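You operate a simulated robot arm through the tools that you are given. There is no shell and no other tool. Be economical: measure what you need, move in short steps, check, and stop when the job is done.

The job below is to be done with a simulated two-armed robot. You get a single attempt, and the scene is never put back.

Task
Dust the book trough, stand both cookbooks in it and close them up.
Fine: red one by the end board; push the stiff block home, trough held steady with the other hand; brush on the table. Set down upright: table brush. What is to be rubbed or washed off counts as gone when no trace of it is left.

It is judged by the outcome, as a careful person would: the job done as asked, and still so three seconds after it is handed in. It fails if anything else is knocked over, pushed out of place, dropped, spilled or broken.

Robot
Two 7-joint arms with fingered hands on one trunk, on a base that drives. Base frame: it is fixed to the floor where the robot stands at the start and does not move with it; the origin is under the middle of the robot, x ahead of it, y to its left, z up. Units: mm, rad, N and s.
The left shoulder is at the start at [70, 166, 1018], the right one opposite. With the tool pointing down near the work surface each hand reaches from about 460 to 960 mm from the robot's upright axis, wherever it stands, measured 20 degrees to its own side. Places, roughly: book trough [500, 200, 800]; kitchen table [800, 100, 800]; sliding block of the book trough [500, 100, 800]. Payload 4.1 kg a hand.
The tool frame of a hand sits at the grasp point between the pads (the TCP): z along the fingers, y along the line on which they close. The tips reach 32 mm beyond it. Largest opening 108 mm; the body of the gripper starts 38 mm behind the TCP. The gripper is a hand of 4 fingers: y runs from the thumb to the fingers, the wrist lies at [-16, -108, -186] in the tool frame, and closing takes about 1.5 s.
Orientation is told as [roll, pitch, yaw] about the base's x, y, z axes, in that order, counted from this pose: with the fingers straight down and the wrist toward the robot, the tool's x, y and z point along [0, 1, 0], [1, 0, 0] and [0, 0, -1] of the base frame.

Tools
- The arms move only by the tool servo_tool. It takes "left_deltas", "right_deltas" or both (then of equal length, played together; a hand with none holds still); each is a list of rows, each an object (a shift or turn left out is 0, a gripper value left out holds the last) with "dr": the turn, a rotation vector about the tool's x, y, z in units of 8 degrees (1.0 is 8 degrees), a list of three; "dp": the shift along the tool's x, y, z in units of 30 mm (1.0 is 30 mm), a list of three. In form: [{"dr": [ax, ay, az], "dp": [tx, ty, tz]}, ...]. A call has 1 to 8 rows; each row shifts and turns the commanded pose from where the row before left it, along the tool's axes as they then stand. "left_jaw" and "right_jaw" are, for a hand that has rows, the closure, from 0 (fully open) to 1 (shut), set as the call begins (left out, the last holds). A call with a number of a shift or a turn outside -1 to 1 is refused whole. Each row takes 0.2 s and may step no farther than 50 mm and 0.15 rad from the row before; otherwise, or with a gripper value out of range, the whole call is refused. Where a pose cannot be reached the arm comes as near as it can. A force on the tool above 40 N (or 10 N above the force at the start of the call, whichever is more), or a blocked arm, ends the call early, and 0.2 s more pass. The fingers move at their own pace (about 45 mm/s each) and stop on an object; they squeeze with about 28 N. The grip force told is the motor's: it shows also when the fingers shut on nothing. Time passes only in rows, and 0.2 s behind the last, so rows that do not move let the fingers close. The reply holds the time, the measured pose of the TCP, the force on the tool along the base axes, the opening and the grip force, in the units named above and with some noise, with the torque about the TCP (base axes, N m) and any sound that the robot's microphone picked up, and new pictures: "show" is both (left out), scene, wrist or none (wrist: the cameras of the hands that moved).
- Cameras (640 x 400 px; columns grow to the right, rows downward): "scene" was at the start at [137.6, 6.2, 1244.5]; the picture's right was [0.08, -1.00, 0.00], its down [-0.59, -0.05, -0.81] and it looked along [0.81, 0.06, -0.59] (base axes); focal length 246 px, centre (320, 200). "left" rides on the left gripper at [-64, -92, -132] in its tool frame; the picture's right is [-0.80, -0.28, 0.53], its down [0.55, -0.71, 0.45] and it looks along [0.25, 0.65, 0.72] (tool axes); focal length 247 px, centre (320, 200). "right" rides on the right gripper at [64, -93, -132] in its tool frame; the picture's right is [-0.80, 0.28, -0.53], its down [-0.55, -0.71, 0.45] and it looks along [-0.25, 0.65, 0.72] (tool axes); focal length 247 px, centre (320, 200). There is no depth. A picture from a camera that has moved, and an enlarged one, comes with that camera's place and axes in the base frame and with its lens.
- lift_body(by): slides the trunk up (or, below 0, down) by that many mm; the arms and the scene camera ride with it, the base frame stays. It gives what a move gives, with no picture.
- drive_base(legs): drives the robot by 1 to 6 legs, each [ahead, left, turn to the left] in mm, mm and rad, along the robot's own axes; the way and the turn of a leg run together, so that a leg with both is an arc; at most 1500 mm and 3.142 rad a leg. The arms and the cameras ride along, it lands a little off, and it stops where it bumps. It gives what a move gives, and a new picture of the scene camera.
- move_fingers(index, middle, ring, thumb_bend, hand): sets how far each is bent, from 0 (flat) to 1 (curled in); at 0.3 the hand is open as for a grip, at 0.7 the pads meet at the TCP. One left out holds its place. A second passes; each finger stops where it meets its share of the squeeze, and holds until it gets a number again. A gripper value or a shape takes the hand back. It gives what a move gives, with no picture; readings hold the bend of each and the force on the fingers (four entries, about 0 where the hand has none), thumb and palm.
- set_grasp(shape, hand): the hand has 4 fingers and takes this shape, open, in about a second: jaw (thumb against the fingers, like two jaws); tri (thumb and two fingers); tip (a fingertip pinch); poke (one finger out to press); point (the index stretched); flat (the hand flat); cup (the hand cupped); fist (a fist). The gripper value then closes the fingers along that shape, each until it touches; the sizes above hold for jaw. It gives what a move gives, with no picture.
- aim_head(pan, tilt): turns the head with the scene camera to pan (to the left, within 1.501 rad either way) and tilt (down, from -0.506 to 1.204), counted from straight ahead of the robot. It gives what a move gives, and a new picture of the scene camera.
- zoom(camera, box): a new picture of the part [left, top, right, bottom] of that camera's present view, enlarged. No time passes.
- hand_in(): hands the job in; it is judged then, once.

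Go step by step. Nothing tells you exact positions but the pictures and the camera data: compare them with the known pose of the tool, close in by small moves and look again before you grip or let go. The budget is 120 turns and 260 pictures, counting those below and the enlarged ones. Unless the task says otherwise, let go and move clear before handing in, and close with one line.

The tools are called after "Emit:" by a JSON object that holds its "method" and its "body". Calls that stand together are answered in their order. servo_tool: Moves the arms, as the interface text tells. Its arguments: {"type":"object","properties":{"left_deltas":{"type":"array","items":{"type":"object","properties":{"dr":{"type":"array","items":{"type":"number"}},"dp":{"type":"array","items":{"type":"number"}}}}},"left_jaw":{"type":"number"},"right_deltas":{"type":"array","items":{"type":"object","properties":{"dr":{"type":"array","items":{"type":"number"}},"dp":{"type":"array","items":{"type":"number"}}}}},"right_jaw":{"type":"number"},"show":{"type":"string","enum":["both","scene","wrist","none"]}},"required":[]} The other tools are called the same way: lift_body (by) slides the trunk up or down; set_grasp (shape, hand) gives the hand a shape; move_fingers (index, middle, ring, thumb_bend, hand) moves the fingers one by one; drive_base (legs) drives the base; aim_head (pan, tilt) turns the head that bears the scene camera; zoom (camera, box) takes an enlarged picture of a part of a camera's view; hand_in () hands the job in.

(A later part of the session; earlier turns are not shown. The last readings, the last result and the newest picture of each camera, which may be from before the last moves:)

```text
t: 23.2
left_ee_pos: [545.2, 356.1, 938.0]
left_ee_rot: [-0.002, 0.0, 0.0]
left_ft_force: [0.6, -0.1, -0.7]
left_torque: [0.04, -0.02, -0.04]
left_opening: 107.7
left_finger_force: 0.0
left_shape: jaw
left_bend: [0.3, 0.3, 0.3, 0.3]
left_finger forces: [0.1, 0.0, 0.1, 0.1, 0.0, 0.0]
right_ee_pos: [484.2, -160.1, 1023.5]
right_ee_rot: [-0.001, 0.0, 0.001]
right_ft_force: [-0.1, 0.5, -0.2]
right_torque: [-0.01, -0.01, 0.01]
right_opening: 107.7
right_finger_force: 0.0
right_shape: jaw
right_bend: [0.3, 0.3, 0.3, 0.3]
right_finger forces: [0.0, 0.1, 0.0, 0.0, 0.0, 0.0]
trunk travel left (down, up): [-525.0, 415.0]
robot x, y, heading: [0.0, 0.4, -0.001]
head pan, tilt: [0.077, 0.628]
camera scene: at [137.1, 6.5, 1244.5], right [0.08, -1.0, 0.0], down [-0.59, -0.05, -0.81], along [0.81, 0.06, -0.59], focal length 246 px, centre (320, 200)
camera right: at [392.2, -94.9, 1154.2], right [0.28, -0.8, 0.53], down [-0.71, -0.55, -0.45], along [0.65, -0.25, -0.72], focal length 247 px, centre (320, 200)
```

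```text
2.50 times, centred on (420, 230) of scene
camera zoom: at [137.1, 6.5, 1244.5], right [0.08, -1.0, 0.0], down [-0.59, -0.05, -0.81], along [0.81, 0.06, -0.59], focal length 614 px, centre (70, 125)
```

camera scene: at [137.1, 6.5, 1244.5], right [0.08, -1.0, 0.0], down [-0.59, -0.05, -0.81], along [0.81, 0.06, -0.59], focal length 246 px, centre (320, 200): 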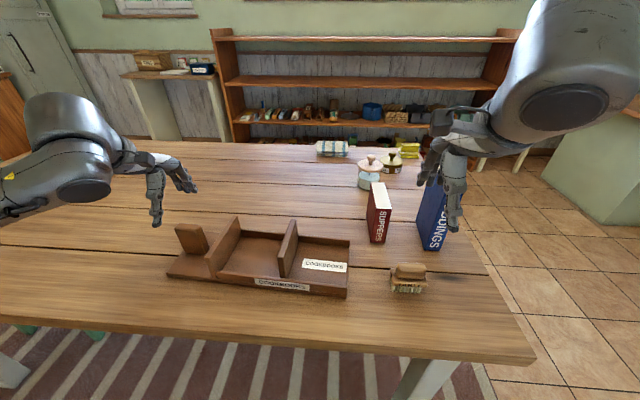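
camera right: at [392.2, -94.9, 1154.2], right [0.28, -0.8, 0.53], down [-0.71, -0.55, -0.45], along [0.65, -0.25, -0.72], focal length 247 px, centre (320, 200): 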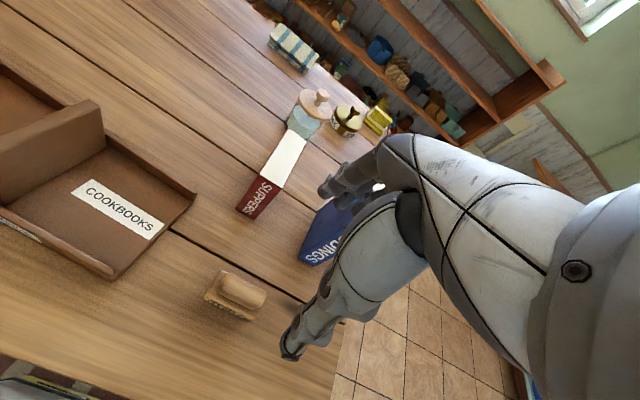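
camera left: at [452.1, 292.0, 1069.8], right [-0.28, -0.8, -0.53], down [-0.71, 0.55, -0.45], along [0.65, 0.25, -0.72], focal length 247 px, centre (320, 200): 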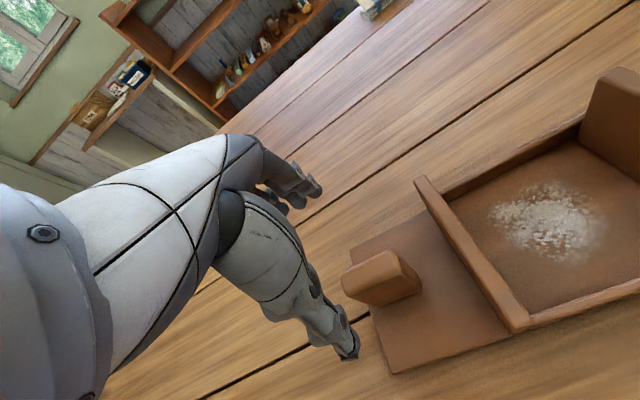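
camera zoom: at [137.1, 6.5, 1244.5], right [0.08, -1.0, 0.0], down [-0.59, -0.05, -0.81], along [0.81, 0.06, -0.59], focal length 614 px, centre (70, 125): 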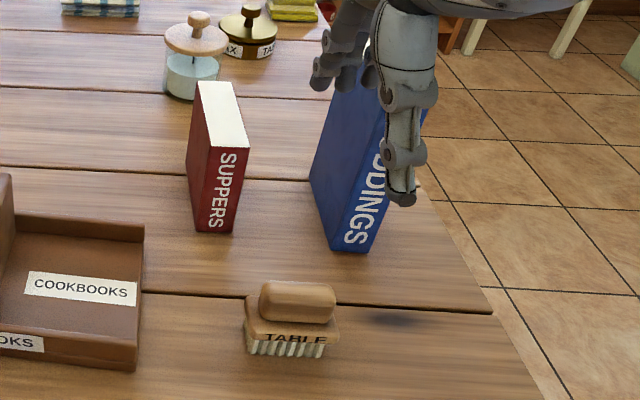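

The brush stands upright on its bristles. Next I'll turn the right hand 90° for the books, wrist to the right, and move the left hand out of the way.

Emit:
{"method": "servo_tool", "body": {"right_deltas": [{"dr": [0, 0, -1]}, {"dr": [0, 0, -1]}, {"dr": [0, 0, -1]}, {"dr": [0, 0, -1]}, {"dr": [0, 0, -1]}, {"dr": [0, 0, -1]}, {"dr": [0, 0, -1]}, {"dr": [0, 0, -1]}], "left_deltas": [{"dp": [0.6, 0, -0.3]}, {"dp": [0.6, 0, -0.3]}, {"dp": [0.6, 0, -0.3]}, {"dp": [0.6, 0, -0.3]}, {"dp": [0.6, 0, 0]}, {}, {}, {}], "show": "none"}}

Emit:
{"method": "servo_tool", "body": {"right_deltas": [{"dr": [0, 0, -1]}, {"dr": [0, 0, -1]}, {"dr": [0, 0, -1]}, {"dr": [0, 0, -0.25]}, {"dp": [-1, 0.4, 0]}, {"dp": [-1, 0.4, 0]}, {"dp": [-1, 0.4, 0]}, {"dp": [-1, 0.4, 0]}]}}

```text
t: 25.0
left_ee_pos: [543.4, 446.1, 976.0]
left_ee_rot: [0.0, -0.002, 0.0]
left_ft_force: [-0.5, -0.4, -0.5]
left_torque: [0.05, -0.02, -0.01]
left_opening: 107.7
left_finger_force: 0.0
left_shape: jaw
left_bend: [0.3, 0.3, 0.3, 0.3]
left_finger forces: [0.0, 0.0, 0.0, 0.1, 0.1, 0.0]
right_ee_pos: [482.1, -160.8, 1023.3]
right_ee_rot: [0.002, -0.001, 0.978]
right_ft_force: [-0.9, -0.2, 0.3]
right_torque: [0.0, 0.04, -0.01]
right_opening: 107.7
right_finger_force: 0.1
right_shape: jaw
right_bend: [0.3, 0.3, 0.3, 0.3]
right_finger forces: [0.0, 0.1, 0.0, 0.0, 0.0, 0.1]
right hand out of reach, approached as far as the arm can: row 8
trunk travel left (down, up): [-525.0, 415.0]
robot x, y, heading: [-1.7, -1.3, -0.004]
head pan, tilt: [0.077, 0.628]
```

```text
t: 26.8
left_ee_pos: [543.2, 446.0, 975.2]
left_ee_rot: [-0.001, 0.0, 0.0]
left_ft_force: [-0.8, 0.3, 0.2]
left_torque: [-0.04, 0.02, 0.0]
left_opening: 107.4
left_finger_force: 0.0
left_shape: jaw
left_bend: [0.3, 0.3, 0.3, 0.3]
left_finger forces: [0.0, 0.0, 0.0, 0.0, 0.0, 0.0]
right_ee_pos: [483.3, -160.1, 1023.1]
right_ee_rot: [0.002, 0.001, 0.976]
right_ft_force: [0.0, 0.2, 0.4]
right_torque: [-0.02, -0.03, -0.01]
right_opening: 107.8
right_finger_force: 0.1
right_shape: jaw
right_bend: [0.3, 0.3, 0.3, 0.3]
right_finger forces: [0.0, 0.1, 0.0, 0.0, 0.1, 0.0]
right hand out of reach, approached as far as the arm can: row 1, 2, 3, 5, 6, 7, 8
trunk travel left (down, up): [-525.0, 415.0]
robot x, y, heading: [-1.2, -0.8, 0.0]
head pan, tilt: [0.077, 0.628]
camera scene: at [137.5, 6.2, 1244.5], right [0.08, -1.0, 0.0], down [-0.59, -0.05, -0.81], along [0.81, 0.06, -0.59], focal length 246 px, centre (320, 200)
camera right: at [380.2, -200.3, 1153.5], right [0.82, -0.21, 0.53], down [0.06, -0.89, -0.45], along [0.57, 0.4, -0.72], focal length 247 px, centre (320, 200)
```

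scene: 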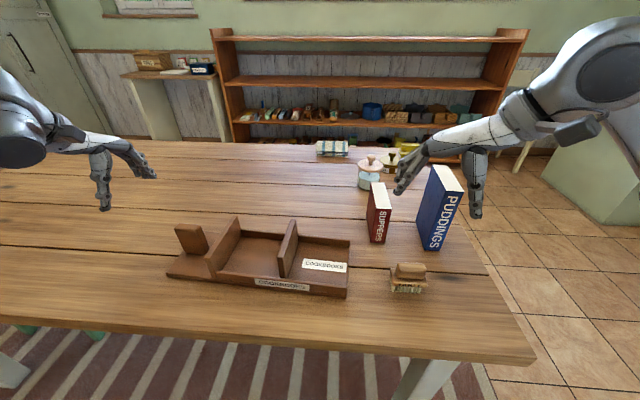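
right: 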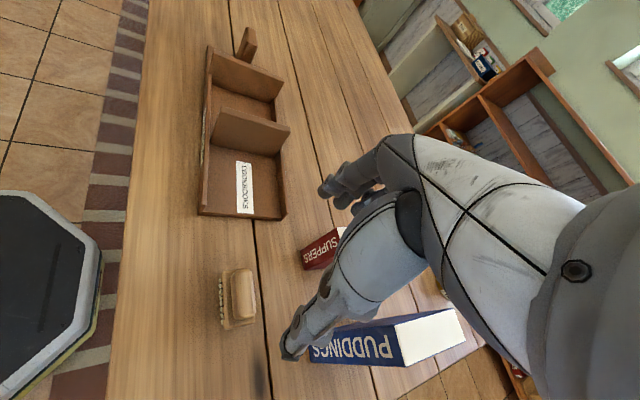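

The hand stopped at a yaw of 0.98, apparently a joint limit at this spot. I'll move it outward and test how far it can turn there.

Emit:
{"method": "servo_tool", "body": {"right_deltas": [{"dp": [0, 0, -0.3]}], "show": "none"}}

```text
t: 27.2
left_ee_pos: [544.7, 444.4, 974.3]
left_ee_rot: [-0.001, -0.001, 0.001]
left_ft_force: [0.0, -0.6, 0.5]
left_torque: [-0.02, 0.02, 0.0]
left_opening: 107.3
left_finger_force: 0.2
left_shape: jaw
left_bend: [0.3, 0.3, 0.3, 0.3]
left_finger forces: [0.1, 0.1, 0.1, 0.0, 0.0, 0.0]
right_ee_pos: [483.7, -159.0, 1022.8]
right_ee_rot: [0.002, 0.001, 0.977]
right_ft_force: [-0.3, -0.1, 0.6]
right_torque: [-0.03, 0.02, -0.02]
right_opening: 107.8
right_finger_force: 0.0
right_shape: jaw
right_bend: [0.3, 0.3, 0.3, 0.3]
right_finger forces: [0.1, 0.0, 0.0, 0.0, 0.1, 0.0]
right hand out of reach, approached as far as the arm can: row 1
trunk travel left (down, up): [-525.0, 415.0]
robot x, y, heading: [-1.0, -0.2, -0.002]
head pan, tilt: [0.077, 0.628]
```

Emit:
{"method": "servo_tool", "body": {"right_deltas": [{"dr": [0, 0, 1]}, {"dr": [0, 0, 1]}], "show": "none"}}

```text
t: 27.8
left_ee_pos: [544.1, 446.7, 974.0]
left_ee_rot: [0.0, 0.0, 0.002]
left_ft_force: [0.4, 0.1, -0.1]
left_torque: [0.01, 0.02, -0.02]
left_opening: 107.6
left_finger_force: 0.0
left_shape: jaw
left_bend: [0.3, 0.3, 0.3, 0.3]
left_finger forces: [0.1, 0.0, 0.1, 0.0, 0.1, 0.0]
right_ee_pos: [484.6, -159.9, 1023.2]
right_ee_rot: [0.001, 0.0, 0.729]
right_ft_force: [0.0, -0.5, 0.2]
right_torque: [0.0, 0.0, 0.01]
right_opening: 108.1
right_finger_force: 0.1
right_shape: jaw
right_bend: [0.3, 0.3, 0.3, 0.3]
right_finger forces: [0.1, 0.0, 0.0, 0.0, 0.0, 0.1]
trunk travel left (down, up): [-525.0, 415.0]
robot x, y, heading: [1.9, 1.9, 0.003]
head pan, tilt: [0.077, 0.628]
```

Emit:
{"method": "servo_tool", "body": {"right_deltas": [{"dp": [-0.455, 0.846, 0]}, {"dp": [-0.455, 0.846, 0]}, {"dp": [-0.455, 0.846, 0]}, {"dp": [-0.455, 0.846, 0]}, {"dp": [-0.455, 0.846, 0]}, {"dp": [-0.455, 0.846, 0]}, {"dp": [-0.455, 0.846, 0]}, {"dr": [0, 0, -1]}], "show": "none"}}

Emit:
{"method": "servo_tool", "body": {"right_deltas": [{"dr": [0, 0, -1]}, {"dr": [0, 0, -1]}, {"dr": [0, 0, -1]}, {"dr": [0, 0, -1]}, {"dr": [0, 0, -1]}]}}

```text
t: 29.6
left_ee_pos: [544.1, 446.6, 974.3]
left_ee_rot: [0.0, 0.0, 0.002]
left_ft_force: [-0.5, -0.7, -0.4]
left_torque: [-0.02, -0.02, 0.0]
left_opening: 107.4
left_finger_force: 0.1
left_shape: jaw
left_bend: [0.3, 0.3, 0.3, 0.3]
left_finger forces: [0.1, 0.1, 0.0, 0.0, 0.0, 0.1]
right_ee_pos: [642.1, -120.7, 1020.8]
right_ee_rot: [0.005, 0.0, 0.725]
right_ft_force: [0.6, 0.0, 0.1]
right_torque: [-0.04, 0.0, 0.04]
right_opening: 108.0
right_finger_force: 0.0
right_shape: jaw
right_bend: [0.3, 0.3, 0.3, 0.3]
right_finger forces: [0.0, 0.0, 0.0, 0.1, 0.0, 0.0]
right hand out of reach, approached as far as the arm can: row 6, 7, 8
trunk travel left (down, up): [-525.0, 415.0]
robot x, y, heading: [-0.3, 2.7, 0.001]
head pan, tilt: [0.077, 0.628]
```

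```text
t: 30.8
left_ee_pos: [544.1, 445.3, 975.1]
left_ee_rot: [0.001, 0.0, -0.001]
left_ft_force: [-1.2, -0.9, -0.3]
left_torque: [0.04, -0.02, 0.02]
left_opening: 107.5
left_finger_force: 0.1
left_shape: jaw
left_bend: [0.3, 0.3, 0.3, 0.3]
left_finger forces: [0.0, 0.0, 0.1, 0.0, 0.1, 0.1]
right_ee_pos: [642.0, -121.2, 1020.9]
right_ee_rot: [0.004, 0.0, 0.727]
right_ft_force: [0.1, -0.4, 0.1]
right_torque: [0.02, -0.01, 0.02]
right_opening: 107.8
right_finger_force: 0.0
right_shape: jaw
right_bend: [0.3, 0.3, 0.3, 0.3]
right_finger forces: [0.0, 0.0, 0.0, 0.1, 0.0, 0.0]
right hand out of reach, approached as far as the arm can: row 1, 2, 3, 4, 5
trunk travel left (down, up): [-525.0, 415.0]
robot x, y, heading: [1.5, 2.5, 0.004]
head pan, tilt: [0.077, 0.628]
camera scene: at [137.5, 6.2, 1244.5], right [0.08, -1.0, 0.0], down [-0.59, -0.05, -0.81], along [0.81, 0.06, -0.59], focal length 246 px, centre (320, 200)
camera right: at [531.0, -134.2, 1152.7], right [0.74, -0.41, 0.53], down [-0.16, -0.88, -0.45], along [0.65, 0.25, -0.72], focal length 247 px, centre (320, 200)
```

scene: 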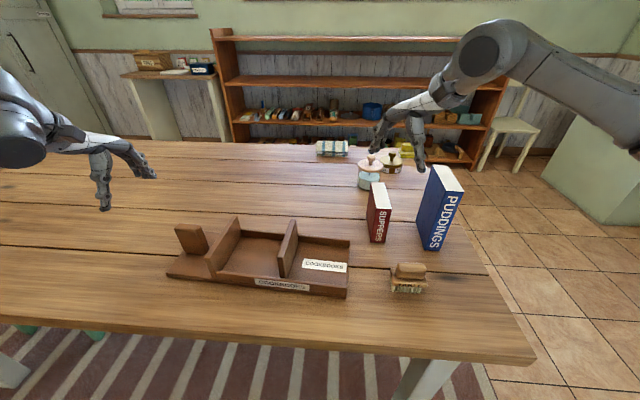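
right: 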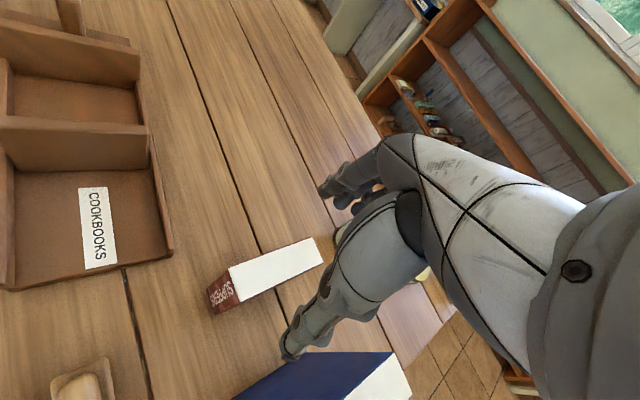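

The right wrist's yaw limit depends on arm posture, and here the wrist is higher than the shoulder. I'll raise the trunk with the hand lowered, then test turning again.

Emit:
{"method": "servo_tool", "body": {"right_deltas": [{"dp": [0, 0, 1]}, {"dp": [0, 0, 1]}, {"dr": [0, 0, -1]}, {"dr": [0, 0, -1]}, {"dr": [0, 0, -1]}, {"dr": [0, 0, -1]}], "show": "none"}}

```text
t: 32.2
left_ee_pos: [545.0, 446.4, 975.4]
left_ee_rot: [0.0, 0.0, 0.0]
left_ft_force: [0.5, 0.1, 0.3]
left_torque: [-0.01, -0.02, 0.01]
left_opening: 107.5
left_finger_force: 0.1
left_shape: jaw
left_bend: [0.3, 0.3, 0.3, 0.3]
left_finger forces: [0.1, 0.0, 0.1, 0.0, 0.0, 0.0]
right_ee_pos: [642.2, -123.7, 965.3]
right_ee_rot: [0.003, -0.002, 0.728]
right_ft_force: [-0.2, -0.3, -0.5]
right_torque: [-0.01, 0.03, 0.01]
right_opening: 107.9
right_finger_force: 0.1
right_shape: jaw
right_bend: [0.3, 0.3, 0.3, 0.3]
right_finger forces: [0.1, 0.1, 0.1, 0.0, 0.0, 0.0]
right hand out of reach, approached as far as the arm can: row 3, 4, 5, 6
trunk travel left (down, up): [-525.0, 415.0]
robot x, y, heading: [1.5, 1.7, 0.004]
head pan, tilt: [0.077, 0.628]
```

Emit:
{"method": "lift_body", "body": {"by": 250}}

Emit:
{"method": "servo_tool", "body": {"right_deltas": [{"dp": [0, 0, 1]}, {"dp": [0, 0, 1]}, {"dp": [0, 0, 1]}, {"dp": [0, 0, 1]}, {"dp": [0, 0, 1]}, {"dp": [0, 0, 1]}, {"dr": [0, 0, -1]}, {"dr": [0, 0, -1]}], "show": "none"}}

```text
t: 34.8
left_ee_pos: [545.0, 446.9, 1225.2]
left_ee_rot: [0.0, 0.0, -0.001]
left_ft_force: [0.6, 0.1, -0.6]
left_torque: [0.0, 0.04, -0.05]
left_opening: 107.4
left_finger_force: 0.0
left_shape: jaw
left_bend: [0.3, 0.3, 0.3, 0.3]
left_finger forces: [0.0, 0.0, 0.0, 0.0, 0.0, 0.0]
right_ee_pos: [640.5, -123.5, 1214.9]
right_ee_rot: [0.003, 0.001, 0.728]
right_ft_force: [-0.3, -0.8, -0.2]
right_torque: [0.0, 0.02, 0.03]
right_opening: 107.8
right_finger_force: 0.1
right_shape: jaw
right_bend: [0.3, 0.3, 0.3, 0.3]
right_finger forces: [0.1, 0.0, 0.1, 0.0, 0.0, 0.1]
trunk travel left (down, up): [-775.0, 165.0]
robot x, y, heading: [-1.0, -0.8, -0.0]
head pan, tilt: [0.077, 0.628]
```

```text
t: 36.6
left_ee_pos: [544.3, 447.1, 1224.7]
left_ee_rot: [-0.002, 0.0, 0.003]
left_ft_force: [-0.1, -0.1, -0.5]
left_torque: [-0.01, -0.01, -0.03]
left_opening: 107.3
left_finger_force: 0.0
left_shape: jaw
left_bend: [0.3, 0.3, 0.3, 0.3]
left_finger forces: [0.0, 0.1, 0.0, 0.0, 0.1, 0.1]
right_ee_pos: [634.1, -110.8, 1038.2]
right_ee_rot: [-0.016, -0.006, 0.791]
right_ft_force: [0.4, 0.2, 0.2]
right_torque: [-0.03, -0.02, -0.03]
right_opening: 107.6
right_finger_force: 0.1
right_shape: jaw
right_bend: [0.3, 0.3, 0.3, 0.3]
right_finger forces: [0.1, 0.1, 0.0, 0.0, 0.0, 0.0]
right hand out of reach, approached as far as the arm can: row 7, 8
trunk travel left (down, up): [-775.0, 165.0]
robot x, y, heading: [1.4, -0.6, 0.001]
head pan, tilt: [0.077, 0.628]
```

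The limit to the left remains about 0.8. I'll test the other direction, wrist to the left.

Emit:
{"method": "servo_tool", "body": {"right_deltas": [{"dr": [0, 0, 1]}, {"dr": [0, 0, 1]}, {"dr": [0, 0, 1]}, {"dr": [0, 0, 1]}, {"dr": [0, 0, 1]}, {"dr": [0, 0, 1]}, {"dr": [0, 0, 1]}, {"dr": [0, 0, 1]}], "show": "none"}}

Emit:
{"method": "servo_tool", "body": {"right_deltas": [{"dr": [0, 0, 1]}, {"dr": [0, 0, 1]}, {"dr": [0, 0, 1]}, {"dr": [0, 0, 1]}, {"dr": [0, 0, 1]}, {"dr": [0, 0, 1]}, {"dr": [0, 0, 1]}, {"dr": [0, 0, 1]}], "show": "scene"}}

```text
t: 38.4
left_ee_pos: [545.3, 447.2, 1225.5]
left_ee_rot: [-0.002, 0.003, -0.002]
left_ft_force: [-0.4, 0.4, -0.4]
left_torque: [-0.03, 0.03, 0.01]
left_opening: 107.4
left_finger_force: 0.0
left_shape: jaw
left_bend: [0.3, 0.3, 0.3, 0.3]
left_finger forces: [0.0, 0.0, 0.0, 0.0, 0.0, 0.0]
right_ee_pos: [636.5, -111.9, 1038.3]
right_ee_rot: [0.0, -0.016, -0.327]
right_ft_force: [-0.6, 0.8, -0.4]
right_torque: [0.03, 0.0, 0.0]
right_opening: 107.6
right_finger_force: 0.0
right_shape: jaw
right_bend: [0.3, 0.3, 0.3, 0.3]
right_finger forces: [0.0, 0.0, 0.0, 0.0, 0.1, 0.1]
trunk travel left (down, up): [-775.0, 165.0]
robot x, y, heading: [-0.4, -1.7, 0.0]
head pan, tilt: [0.077, 0.628]
```

```text
t: 40.2
left_ee_pos: [546.7, 445.9, 1224.0]
left_ee_rot: [-0.002, 0.002, 0.0]
left_ft_force: [0.6, 0.2, -0.4]
left_torque: [0.02, -0.01, 0.0]
left_opening: 107.9
left_finger_force: 0.1
left_shape: jaw
left_bend: [0.3, 0.3, 0.3, 0.3]
left_finger forces: [0.0, 0.0, 0.0, 0.0, 0.0, 0.0]
right_ee_pos: [634.6, -111.6, 1038.1]
right_ee_rot: [0.014, -0.008, -1.448]
right_ft_force: [-0.8, -0.1, -0.6]
right_torque: [0.01, -0.01, -0.02]
right_opening: 107.7
right_finger_force: 0.1
right_shape: jaw
right_bend: [0.3, 0.3, 0.3, 0.3]
right_finger forces: [0.0, 0.0, 0.0, 0.1, 0.0, 0.0]
trunk travel left (down, up): [-775.0, 165.0]
robot x, y, heading: [2.6, -0.4, 0.0]
head pan, tilt: [0.077, 0.628]
camera scene: at [138.0, 6.7, 1494.5], right [0.08, -1.0, 0.0], down [-0.59, -0.05, -0.81], along [0.81, 0.06, -0.59], focal length 246 px, centre (320, 200)
```

scene: 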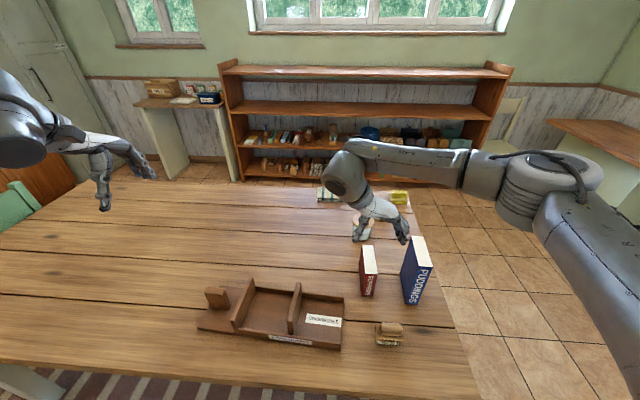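

With the wrist to the left it works. I'll finish the turn to −90° and move above the red book.

Emit:
{"method": "servo_tool", "body": {"right_deltas": [{"dr": [-0.1, -0.06, 0.88]}, {"dp": [0.75, 0, 0.8]}, {"dp": [0.75, 0, 0.9]}, {"dp": [0, 0, 0.8]}]}}

Emit:
{"method": "zoom", "body": {"camera": "scene", "box": [320, 190, 460, 320]}}

```text
t: 41.2
left_ee_pos: [544.4, 446.0, 1224.7]
left_ee_rot: [0.0, 0.001, -0.001]
left_ft_force: [0.4, 0.5, -0.7]
left_torque: [0.0, 0.0, 0.0]
left_opening: 107.6
left_finger_force: 0.0
left_shape: jaw
left_bend: [0.3, 0.3, 0.3, 0.3]
left_finger forces: [0.0, 0.0, 0.0, 0.0, 0.0, 0.0]
right_ee_pos: [683.2, -113.5, 963.6]
right_ee_rot: [0.008, -0.021, -1.567]
right_ft_force: [-0.3, -0.2, 0.4]
right_torque: [-0.04, 0.04, 0.02]
right_opening: 107.9
right_finger_force: 0.1
right_shape: jaw
right_bend: [0.3, 0.3, 0.3, 0.3]
right_finger forces: [0.1, 0.1, 0.0, 0.0, 0.0, 0.0]
trunk travel left (down, up): [-775.0, 165.0]
robot x, y, heading: [0.5, 0.2, 0.001]
head pan, tilt: [0.077, 0.628]
camera scene: at [137.7, 6.2, 1494.6], right [0.08, -1.0, 0.0], down [-0.59, -0.05, -0.81], along [0.81, 0.06, -0.59], focal length 246 px, centre (320, 200)
camera right: at [747.2, -17.2, 1093.1], right [-0.8, -0.28, 0.53], down [-0.55, 0.69, -0.47], along [-0.24, -0.66, -0.71], focal length 247 px, centre (320, 200)
```

scene: 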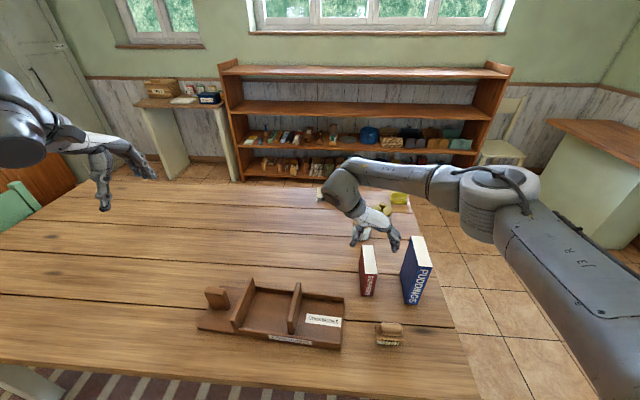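
right: 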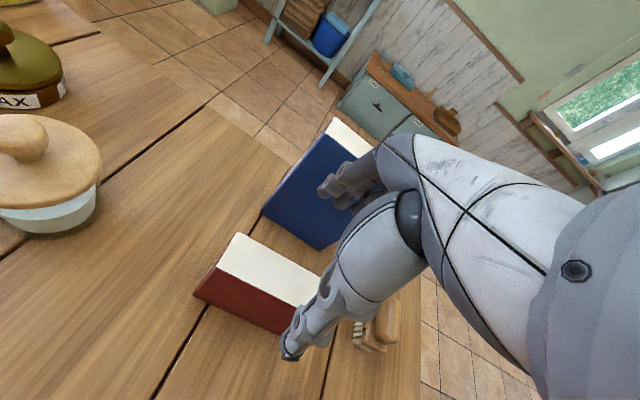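

```text
3.08 times, centred on (390, 255) of scene
camera zoom: at [137.7, 6.2, 1494.6], right [0.08, -1.0, 0.0], down [-0.59, -0.05, -0.81], along [0.81, 0.06, -0.59], focal length 756 px, centre (105, 31)
```

zoom: 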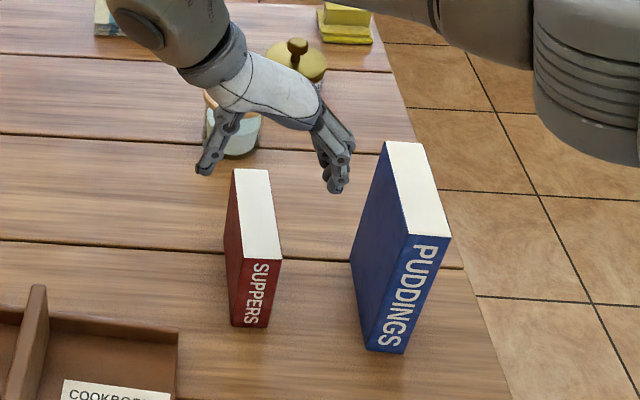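

The red book measures about 39 × 121 × 115 mm, centred near [680, −111]. I'll trim the tilt and descend so the tips reach about 40 mm below its top.

Emit:
{"method": "servo_tool", "body": {"right_deltas": [{"dr": [0.15, -0.05, -0.12], "dp": [-0.08, -0.08, 0]}, {"dp": [0, 0, 1]}, {"dp": [0, 0, 1]}, {"dp": [0, 0, 0.9]}]}}

Emit:
{"method": "zoom", "body": {"camera": "scene", "box": [320, 190, 460, 320]}}

```text
t: 42.2
left_ee_pos: [544.9, 446.2, 1224.0]
left_ee_rot: [-0.001, 0.002, -0.001]
left_ft_force: [-0.6, 0.4, -0.3]
left_torque: [0.0, -0.02, -0.03]
left_opening: 107.5
left_finger_force: 0.1
left_shape: jaw
left_bend: [0.3, 0.3, 0.3, 0.3]
left_finger forces: [0.1, 0.1, 0.0, 0.0, 0.0, 0.0]
right_ee_pos: [678.0, -110.6, 876.1]
right_ee_rot: [-0.002, 0.002, -1.551]
right_ft_force: [0.0, -0.5, -0.5]
right_torque: [0.01, 0.0, 0.01]
right_opening: 107.9
right_finger_force: 0.1
right_shape: jaw
right_bend: [0.3, 0.3, 0.3, 0.3]
right_finger forces: [0.1, 0.0, 0.0, 0.1, 0.0, 0.0]
trunk travel left (down, up): [-775.0, 165.0]
robot x, y, heading: [1.9, 1.5, -0.001]
head pan, tilt: [0.077, 0.628]
camera scene: at [138.0, 6.5, 1494.5], right [0.08, -1.0, 0.0], down [-0.59, -0.05, -0.81], along [0.81, 0.06, -0.59], focal length 246 px, centre (320, 200)
camera right: at [742.1, -17.4, 1007.2], right [-0.79, -0.3, 0.53], down [-0.56, 0.69, -0.45], along [-0.24, -0.65, -0.72], focal length 247 px, centre (320, 200)
```

scene: 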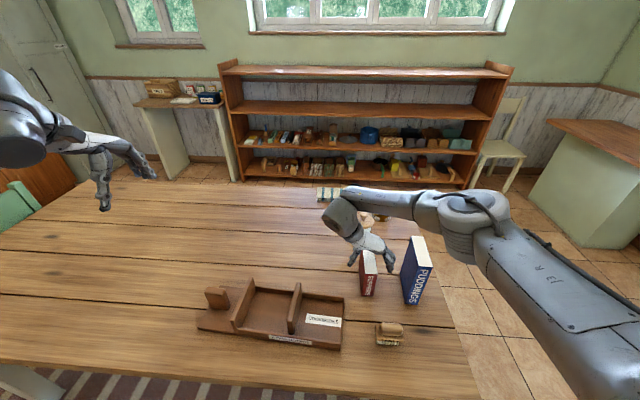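
right: 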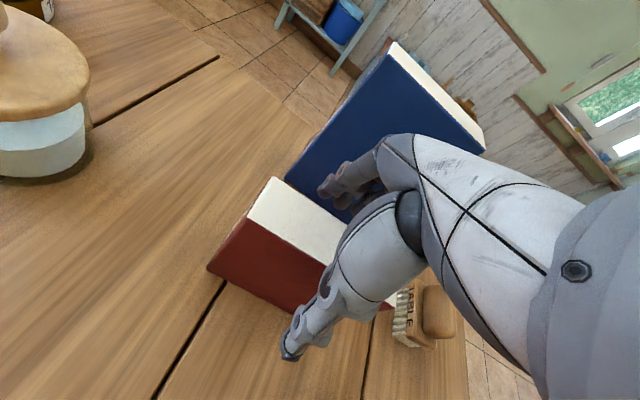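

```text
3.08 times, centred on (390, 255) of scene
camera zoom: at [138.0, 6.5, 1494.5], right [0.08, -1.0, 0.0], down [-0.59, -0.05, -0.81], along [0.81, 0.06, -0.59], focal length 756 px, centre (105, 31)
```

zoom: 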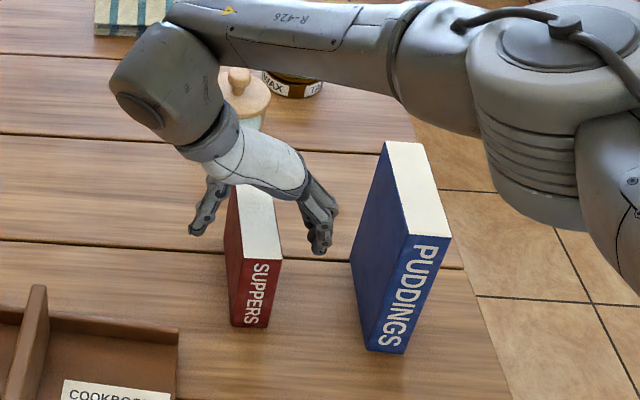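

Emit:
{"method": "servo_tool", "body": {"right_deltas": [{"dp": [0, 0, 0.35]}], "show": "none"}}

Emit:
{"method": "servo_tool", "body": {"right_deltas": [{}, {}, {}, {}, {}, {}, {}, {}], "right_jaw": 1.0, "show": "wrist"}}

Emit:
{"method": "zoom", "body": {"camera": "scene", "box": [320, 190, 460, 320]}}

```text
t: 42.6
left_ee_pos: [544.5, 444.8, 1224.8]
left_ee_rot: [0.001, 0.001, 0.0]
left_ft_force: [1.0, 0.3, 0.7]
left_torque: [-0.01, 0.02, 0.02]
left_opening: 107.7
left_finger_force: 0.1
left_shape: jaw
left_bend: [0.3, 0.3, 0.3, 0.3]
left_finger forces: [0.0, 0.0, 0.1, 0.1, 0.0, 0.0]
right_ee_pos: [678.6, -111.7, 866.2]
right_ee_rot: [0.0, 0.002, -1.55]
right_ft_force: [-0.3, 0.6, -0.2]
right_torque: [-0.04, 0.03, 0.0]
right_opening: 107.7
right_finger_force: 0.1
right_shape: jaw
right_bend: [0.3, 0.3, 0.3, 0.3]
right_finger forces: [0.0, 0.0, 0.0, 0.0, 0.0, 0.0]
trunk travel left (down, up): [-775.0, 165.0]
robot x, y, heading: [-0.1, -2.6, -0.001]
head pan, tilt: [0.077, 0.628]
```

```text
t: 44.4
left_ee_pos: [544.7, 445.7, 1224.9]
left_ee_rot: [-0.001, 0.001, -0.001]
left_ft_force: [0.3, -0.1, 0.3]
left_torque: [0.0, 0.0, -0.01]
left_opening: 107.6
left_finger_force: 0.0
left_shape: jaw
left_bend: [0.3, 0.3, 0.3, 0.3]
left_finger forces: [0.1, 0.0, 0.1, 0.0, 0.1, 0.0]
right_ee_pos: [678.3, -112.3, 866.2]
right_ee_rot: [0.001, 0.002, -1.549]
right_ft_force: [-0.1, 1.1, -0.5]
right_torque: [0.01, 0.01, 0.01]
right_opening: 34.8
right_finger_force: 27.5
right_shape: jaw
right_bend: [0.74, 0.54, 0.52, 0.74]
right_finger forces: [14.0, 7.5, 3.4, 0.1, 25.2, 0.0]
trunk travel left (down, up): [-775.0, 165.0]
robot x, y, heading: [-2.5, 2.5, 0.004]
head pan, tilt: [0.077, 0.628]
camera right: at [741.8, -17.3, 997.1], right [-0.79, -0.3, 0.53], down [-0.56, 0.69, -0.45], along [-0.24, -0.65, -0.72], focal length 247 px, centre (320, 200)
```

right: 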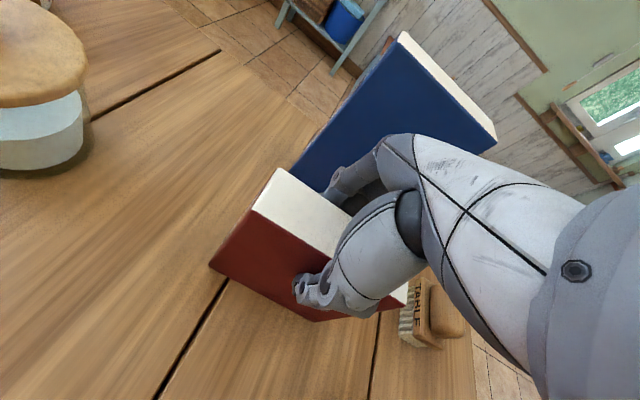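

```text
3.08 times, centred on (390, 255) of scene
camera zoom: at [137.8, 6.3, 1494.5], right [0.08, -1.0, 0.0], down [-0.59, -0.05, -0.81], along [0.81, 0.06, -0.59], focal length 756 px, centre (105, 31)
```

zoom: 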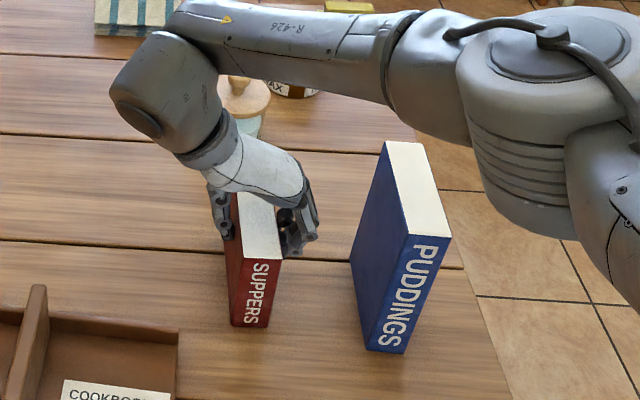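

The book is held. I'll lift it straight up and re-measure the trough from the higher camera.

Emit:
{"method": "servo_tool", "body": {"right_deltas": [{"dp": [0, 0, -0.5]}, {"dp": [0, 0, -1]}, {"dp": [0, 0, -1]}, {"dp": [0, 0, -1]}, {"dp": [0, 0, -1]}], "show": "scene"}}

Emit:
{"method": "zoom", "body": {"camera": "scene", "box": [185, 265, 355, 360]}}

```text
t: 45.6
left_ee_pos: [542.6, 447.1, 1225.2]
left_ee_rot: [0.0, 0.002, 0.0]
left_ft_force: [0.3, -0.5, -0.7]
left_torque: [0.03, 0.01, -0.04]
left_opening: 107.4
left_finger_force: 0.0
left_shape: jaw
left_bend: [0.3, 0.3, 0.3, 0.3]
left_finger forces: [0.1, 0.0, 0.0, 0.0, 0.1, 0.1]
right_ee_pos: [677.6, -111.8, 1001.2]
right_ee_rot: [0.002, 0.002, -1.552]
right_ft_force: [0.3, 0.0, -2.1]
right_torque: [0.01, 0.02, 0.0]
right_opening: 34.5
right_finger_force: 27.6
right_shape: jaw
right_bend: [0.74, 0.54, 0.52, 0.74]
right_finger forces: [14.2, 7.6, 3.6, 0.0, 25.1, 0.1]
trunk travel left (down, up): [-775.0, 165.0]
robot x, y, heading: [-0.9, -0.5, 0.001]
head pan, tilt: [0.077, 0.628]
camera scene: at [137.0, 6.2, 1494.5], right [0.08, -1.0, 0.0], down [-0.59, -0.05, -0.81], along [0.81, 0.06, -0.59], focal length 246 px, centre (320, 200)
```

scene: 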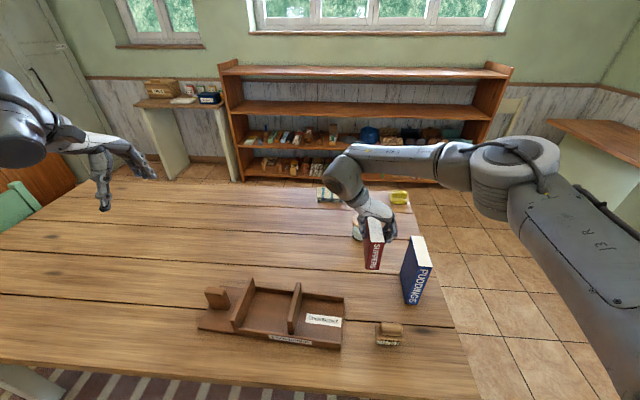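

```text
3.76 times, centred on (270, 312) of scene
camera zoom: at [137.0, 6.2, 1494.5], right [0.08, -1.0, 0.0], down [-0.59, -0.05, -0.81], along [0.81, 0.06, -0.59], focal length 924 px, centre (508, -224)
```

zoom: 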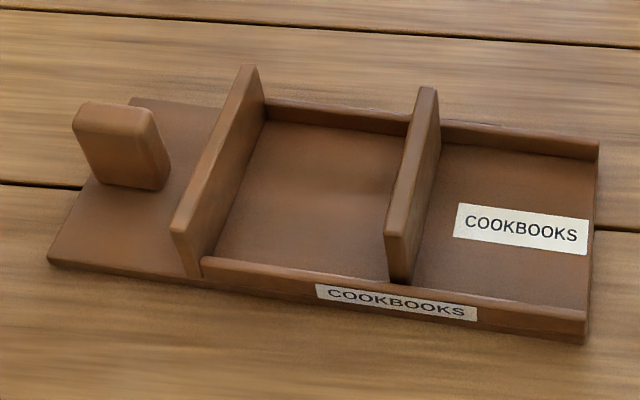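

The trough is yawed about −0.063 rad, its bay about 128 mm deep inside, with the end board's inner face near y 258 at mid-depth. I'll carry the red book over, staying high.

Emit:
{"method": "servo_tool", "body": {"right_deltas": [{"dp": [-0.408, -0.958, 0]}, {"dp": [-0.408, -0.958, 0]}, {"dp": [-0.408, -0.958, 0]}, {"dp": [-0.408, -0.958, 0]}, {"dp": [-0.408, -0.958, 0]}, {"dp": [-0.408, -0.958, 0]}, {"dp": [-0.408, -0.958, 0]}, {"dp": [-0.408, -0.958, 0]}], "left_deltas": [{"dp": [0.4, 0, 0]}, {"dp": [0.4, 0, 0]}, {"dp": [0.4, 0, 0]}, {"dp": [0.4, 0, 0]}, {"dp": [0.4, 0, 0]}, {"dp": [0.4, 0, 0]}, {"dp": [0.4, 0, 0]}, {"dp": [0.4, 0, 0]}], "show": "scene"}}

```text
t: 47.4
left_ee_pos: [544.1, 543.3, 1224.5]
left_ee_rot: [-0.002, 0.001, 0.0]
left_ft_force: [0.2, 0.8, -0.9]
left_torque: [-0.05, -0.02, -0.02]
left_opening: 107.5
left_finger_force: 0.0
left_shape: jaw
left_bend: [0.3, 0.3, 0.3, 0.3]
left_finger forces: [0.0, 0.0, 0.0, 0.0, 0.1, 0.0]
right_ee_pos: [576.6, 118.8, 1001.2]
right_ee_rot: [0.0, -0.001, -1.55]
right_ft_force: [-0.1, 0.0, -2.1]
right_torque: [0.01, -0.01, 0.03]
right_opening: 34.9
right_finger_force: 28.6
right_shape: jaw
right_bend: [0.74, 0.54, 0.52, 0.74]
right_finger forces: [14.2, 7.6, 3.5, 0.0, 25.4, 0.1]
trunk travel left (down, up): [-775.0, 165.0]
robot x, y, heading: [1.0, 2.4, 0.004]
head pan, tilt: [0.077, 0.628]
camera scene: at [137.1, 8.6, 1494.6], right [0.08, -1.0, 0.0], down [-0.59, -0.05, -0.81], along [0.81, 0.06, -0.59], focal length 246 px, centre (320, 200)
```

scene: 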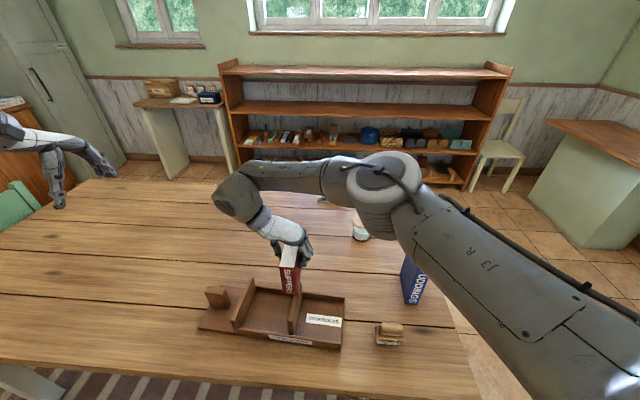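

Emit:
{"method": "servo_tool", "body": {"right_deltas": [{"dp": [-0.39, -0.95, 0], "dr": [0, 0, 0.16]}, {"dp": [-0.38, -0.95, 0], "dr": [0, 0, 0.16]}, {"dp": [-0.34, -0.96, 0], "dr": [0, 0, 0.16]}, {"dp": [-0.3, -0.96, 0], "dr": [0, 0, 0.13]}, {}]}}

Emit:
{"method": "zoom", "body": {"camera": "scene", "box": [185, 225, 355, 355]}}

```text
t: 48.6
left_ee_pos: [543.7, 542.0, 1224.7]
left_ee_rot: [0.0, 0.001, 0.0]
left_ft_force: [-0.3, -0.5, -0.5]
left_torque: [0.01, 0.01, 0.01]
left_opening: 107.5
left_finger_force: 0.0
left_shape: jaw
left_bend: [0.3, 0.3, 0.3, 0.3]
left_finger forces: [0.0, 0.0, 0.0, 0.0, 0.0, 0.0]
right_ee_pos: [542.1, 206.7, 1005.5]
right_ee_rot: [0.0, 0.004, -1.659]
right_ft_force: [0.4, 0.4, -2.1]
right_torque: [-0.01, -0.02, -0.03]
right_opening: 34.4
right_finger_force: 27.8
right_shape: jaw
right_bend: [0.74, 0.54, 0.52, 0.74]
right_finger forces: [14.3, 7.8, 3.6, 0.0, 25.8, 0.0]
right hand out of reach, approached as far as the arm can: row 4
trunk travel left (down, up): [-775.0, 165.0]
robot x, y, heading: [-1.3, -1.2, 0.003]
head pan, tilt: [0.077, 0.628]
camera scene: at [137.6, 6.8, 1494.5], right [0.08, -1.0, 0.0], down [-0.59, -0.05, -0.81], along [0.81, 0.06, -0.59], focal length 246 px, centre (320, 200)
camera right: at [614.7, 293.0, 1136.4], right [-0.82, -0.22, 0.53], down [-0.49, 0.75, -0.44], along [-0.3, -0.62, -0.72], focal length 247 px, centre (320, 200)
```

scene: 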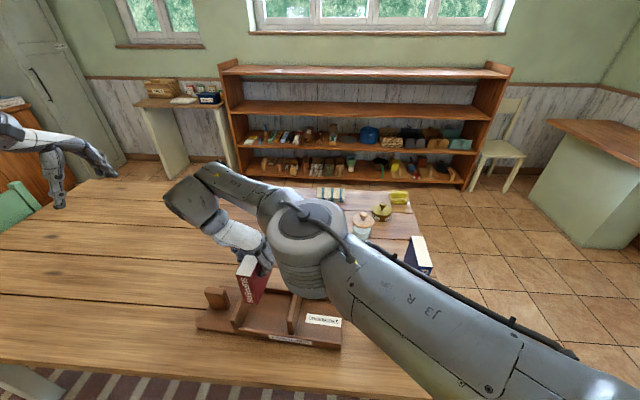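
right: 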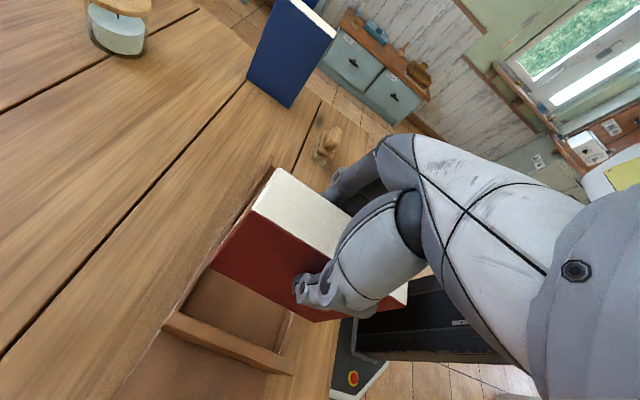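

```text
3.08 times, centred on (270, 290) of scene
camera zoom: at [137.6, 6.8, 1494.5], right [0.08, -1.0, 0.0], down [-0.59, -0.05, -0.81], along [0.81, 0.06, -0.59], focal length 756 px, centre (474, -77)
```

zoom: 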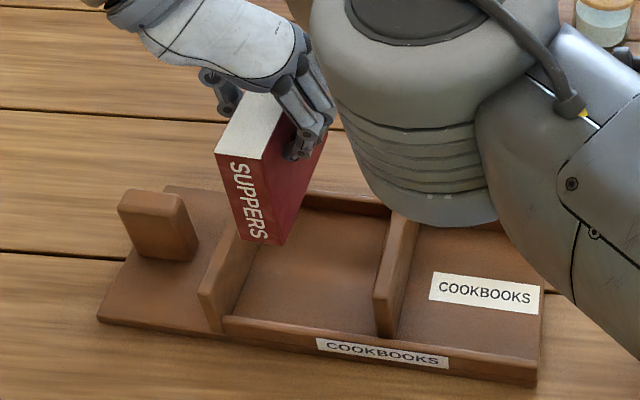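

The right arm is at its reach limit there. I'll draw the book back a bit and shift the base left along the table, which puts the trough comfortably within reach.

Emit:
{"method": "servo_tool", "body": {"right_deltas": [{"dp": [0, 1, 0]}, {"dp": [0, 1, 0]}, {"dp": [0, 1, 0]}, {"dp": [0, 1, 0]}], "show": "none"}}

Emit:
{"method": "drive_base", "body": {"legs": [[0, 150, 0]]}}

```text
t: 49.6
left_ee_pos: [545.3, 539.2, 1225.4]
left_ee_rot: [0.001, 0.0, 0.0]
left_ft_force: [-0.6, -0.5, 0.5]
left_torque: [0.02, -0.01, 0.02]
left_opening: 107.6
left_finger_force: 0.0
left_shape: jaw
left_bend: [0.3, 0.3, 0.3, 0.3]
left_finger forces: [0.0, 0.0, 0.0, 0.0, 0.0, 0.1]
right_ee_pos: [522.4, 96.0, 1005.3]
right_ee_rot: [-0.002, 0.002, -1.635]
right_ft_force: [-0.9, -0.5, -2.1]
right_torque: [0.02, -0.01, -0.02]
right_opening: 34.5
right_finger_force: 28.1
right_shape: jaw
right_bend: [0.74, 0.54, 0.52, 0.74]
right_finger forces: [14.2, 7.8, 3.6, 0.0, 25.2, 0.0]
trunk travel left (down, up): [-775.0, 165.0]
robot x, y, heading: [-2.9, -2.5, -0.002]
head pan, tilt: [0.077, 0.628]
```

```text
t: 51.0
left_ee_pos: [544.1, 693.8, 1226.3]
left_ee_rot: [0.0, -0.001, 0.004]
left_ft_force: [-0.3, -0.1, -0.8]
left_torque: [0.02, 0.01, 0.0]
left_opening: 107.5
left_finger_force: 0.0
left_shape: jaw
left_bend: [0.3, 0.3, 0.3, 0.3]
left_finger forces: [0.0, 0.0, 0.0, 0.1, 0.0, 0.1]
right_ee_pos: [522.4, 249.7, 1006.8]
right_ee_rot: [0.0, 0.001, -1.636]
right_ft_force: [-0.1, 0.1, -1.3]
right_torque: [0.06, 0.0, -0.02]
right_opening: 34.7
right_finger_force: 27.5
right_shape: jaw
right_bend: [0.74, 0.54, 0.52, 0.74]
right_finger forces: [14.1, 7.5, 3.6, 0.1, 25.3, 0.0]
trunk travel left (down, up): [-775.0, 165.0]
robot x, y, heading: [-1.2, 154.7, 0.001]
head pan, tilt: [0.077, 0.628]
camera scene: at [137.6, 158.1, 1494.6], right [0.08, -1.0, 0.0], down [-0.59, -0.04, -0.81], along [0.81, 0.06, -0.59], focal length 246 px, centre (320, 200)
```

scene: 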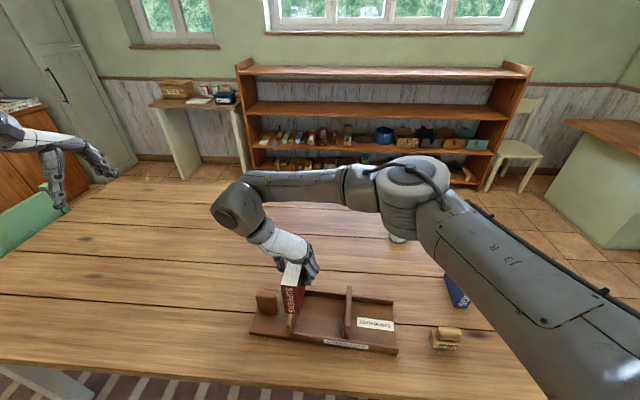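

Emit:
{"method": "servo_tool", "body": {"right_deltas": [{"dp": [0.31, 0.53, 0]}, {"dp": [0, 0, 1]}, {"dp": [0, 0, 0.8]}, {}]}}

Emit:
{"method": "zoom", "body": {"camera": "scene", "box": [240, 240, 400, 360]}}

Emit:
{"method": "zoom", "body": {"camera": "right", "box": [150, 150, 420, 400]}}

```text
t: 52.0
left_ee_pos: [544.7, 694.0, 1225.5]
left_ee_rot: [0.0, 0.0, 0.002]
left_ft_force: [-0.2, -0.5, -0.4]
left_torque: [0.02, 0.02, -0.02]
left_opening: 107.5
left_finger_force: 0.0
left_shape: jaw
left_bend: [0.3, 0.3, 0.3, 0.3]
left_finger forces: [0.0, 0.0, 0.0, 0.0, 0.0, 0.1]
right_ee_pos: [531.2, 232.3, 952.0]
right_ee_rot: [-0.001, 0.0, -1.636]
right_ft_force: [0.5, 1.1, -1.8]
right_torque: [0.04, -0.03, 0.02]
right_opening: 34.6
right_finger_force: 28.0
right_shape: jaw
right_bend: [0.74, 0.54, 0.52, 0.74]
right_finger forces: [14.2, 7.6, 3.6, 0.0, 25.3, 0.0]
trunk travel left (down, up): [-775.0, 165.0]
robot x, y, heading: [0.4, 152.4, 0.001]
head pan, tilt: [0.077, 0.628]
camera scene: at [137.5, 158.7, 1494.6], right [0.08, -1.0, 0.0], down [-0.59, -0.04, -0.81], along [0.81, 0.06, -0.59], focal length 246 px, centre (320, 200)
camera right: at [602.9, 321.1, 1083.6], right [-0.81, -0.23, 0.53], down [-0.5, 0.74, -0.45], along [-0.29, -0.63, -0.72], focal length 247 px, centre (320, 200)
```

scene: 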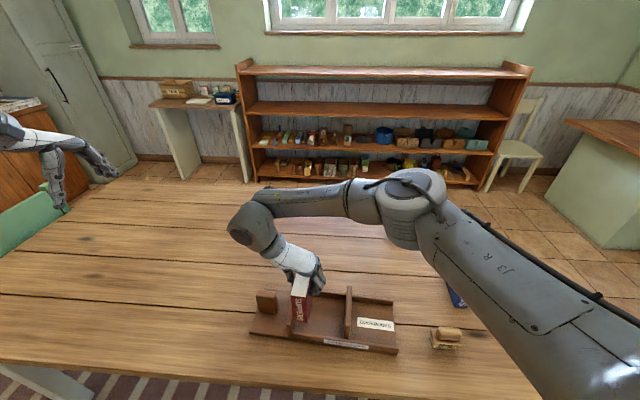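
right: 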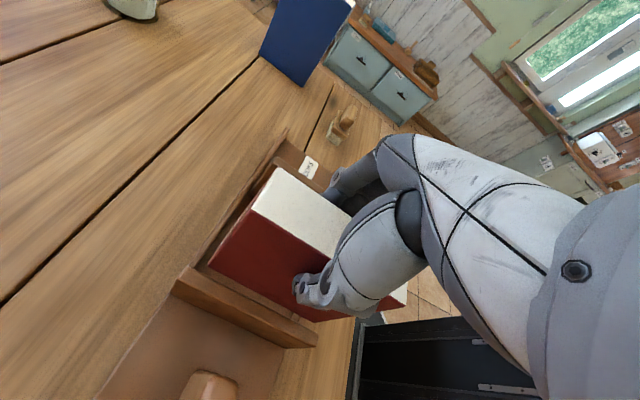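

```text
3.33 times, centred on (320, 300) of scene
camera zoom: at [137.5, 158.7, 1494.6], right [0.08, -1.0, 0.0], down [-0.59, -0.04, -0.81], along [0.81, 0.06, -0.59], focal length 818 px, centre (320, -133)
```

zoom: 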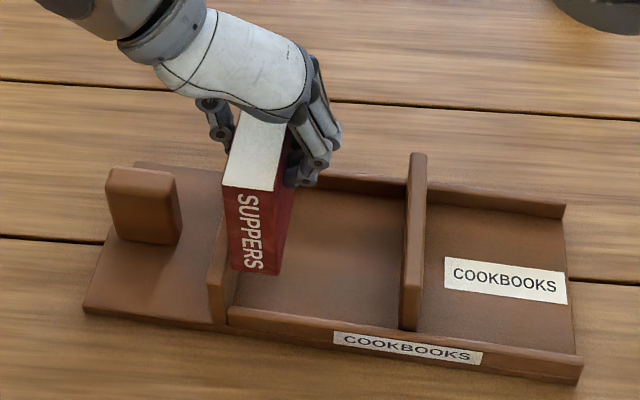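

```text
1.60 times, centred on (285, 275) of right
camera zoom: at [602.9, 321.1, 1083.6], right [-0.81, -0.23, 0.53], down [-0.5, 0.74, -0.45], along [-0.29, -0.63, -0.72], focal length 395 px, centre (376, 80)
```

zoom: 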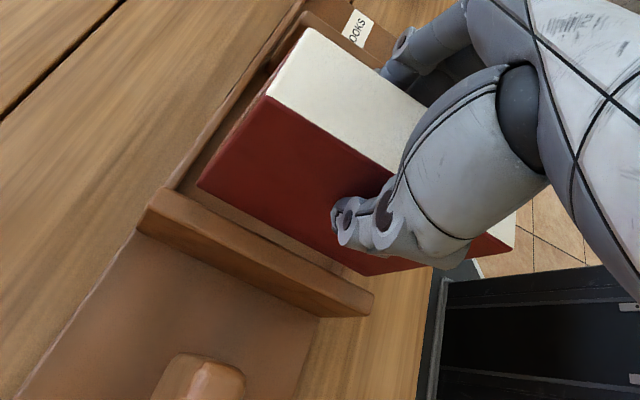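

The book lines up: about 4 mm clear front, 3 mm back, 6 mm from the end board. Lowering in steps.

Emit:
{"method": "servo_tool", "body": {"right_deltas": [{"dp": [0, 0, 0.7]}, {"dp": [0, 0, 0.7]}, {"dp": [0, 0, 0.5]}, {}], "show": "wrist"}}

Emit:
{"method": "zoom", "body": {"camera": "scene", "box": [240, 240, 400, 360]}}

```text
t: 53.0
left_ee_pos: [545.7, 695.7, 1224.6]
left_ee_rot: [0.001, 0.0, 0.002]
left_ft_force: [1.0, 0.6, 0.2]
left_torque: [0.0, 0.02, -0.05]
left_opening: 107.7
left_finger_force: 0.0
left_shape: jaw
left_bend: [0.3, 0.3, 0.3, 0.3]
left_finger forces: [0.1, 0.1, 0.0, 0.0, 0.0, 0.1]
right_ee_pos: [530.5, 236.4, 893.9]
right_ee_rot: [-0.001, 0.0, -1.636]
right_ft_force: [0.0, 0.7, -1.4]
right_torque: [-0.02, -0.02, -0.01]
right_opening: 34.6
right_finger_force: 27.7
right_shape: jaw
right_bend: [0.74, 0.54, 0.52, 0.74]
right_finger forces: [14.2, 7.5, 3.7, 0.0, 25.4, 0.0]
trunk travel left (down, up): [-775.0, 165.0]
robot x, y, heading: [-4.4, 154.8, 0.002]
head pan, tilt: [0.077, 0.628]
camera right: at [602.1, 323.7, 1025.5], right [-0.81, -0.23, 0.53], down [-0.5, 0.74, -0.45], along [-0.29, -0.63, -0.72], focal length 247 px, centre (320, 200)
```

right: 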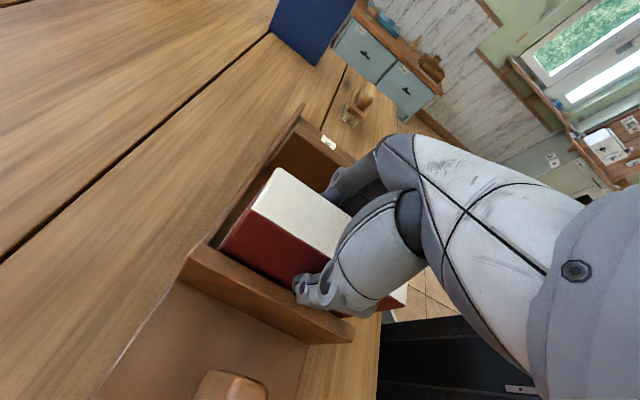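

```text
3.33 times, centred on (320, 300) of scene
camera zoom: at [137.8, 160.0, 1494.5], right [0.08, -1.0, 0.0], down [-0.59, -0.05, -0.81], along [0.81, 0.06, -0.59], focal length 818 px, centre (320, -133)
```

zoom: 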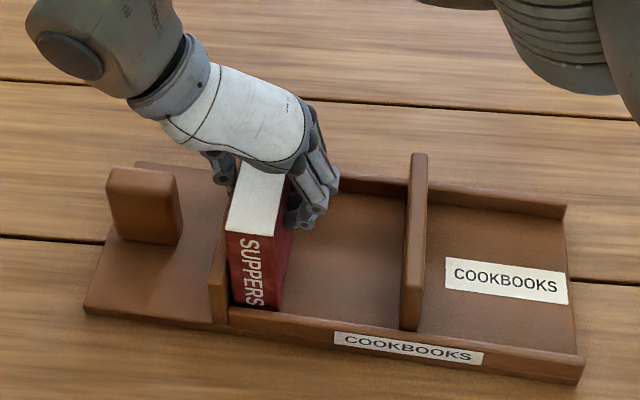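

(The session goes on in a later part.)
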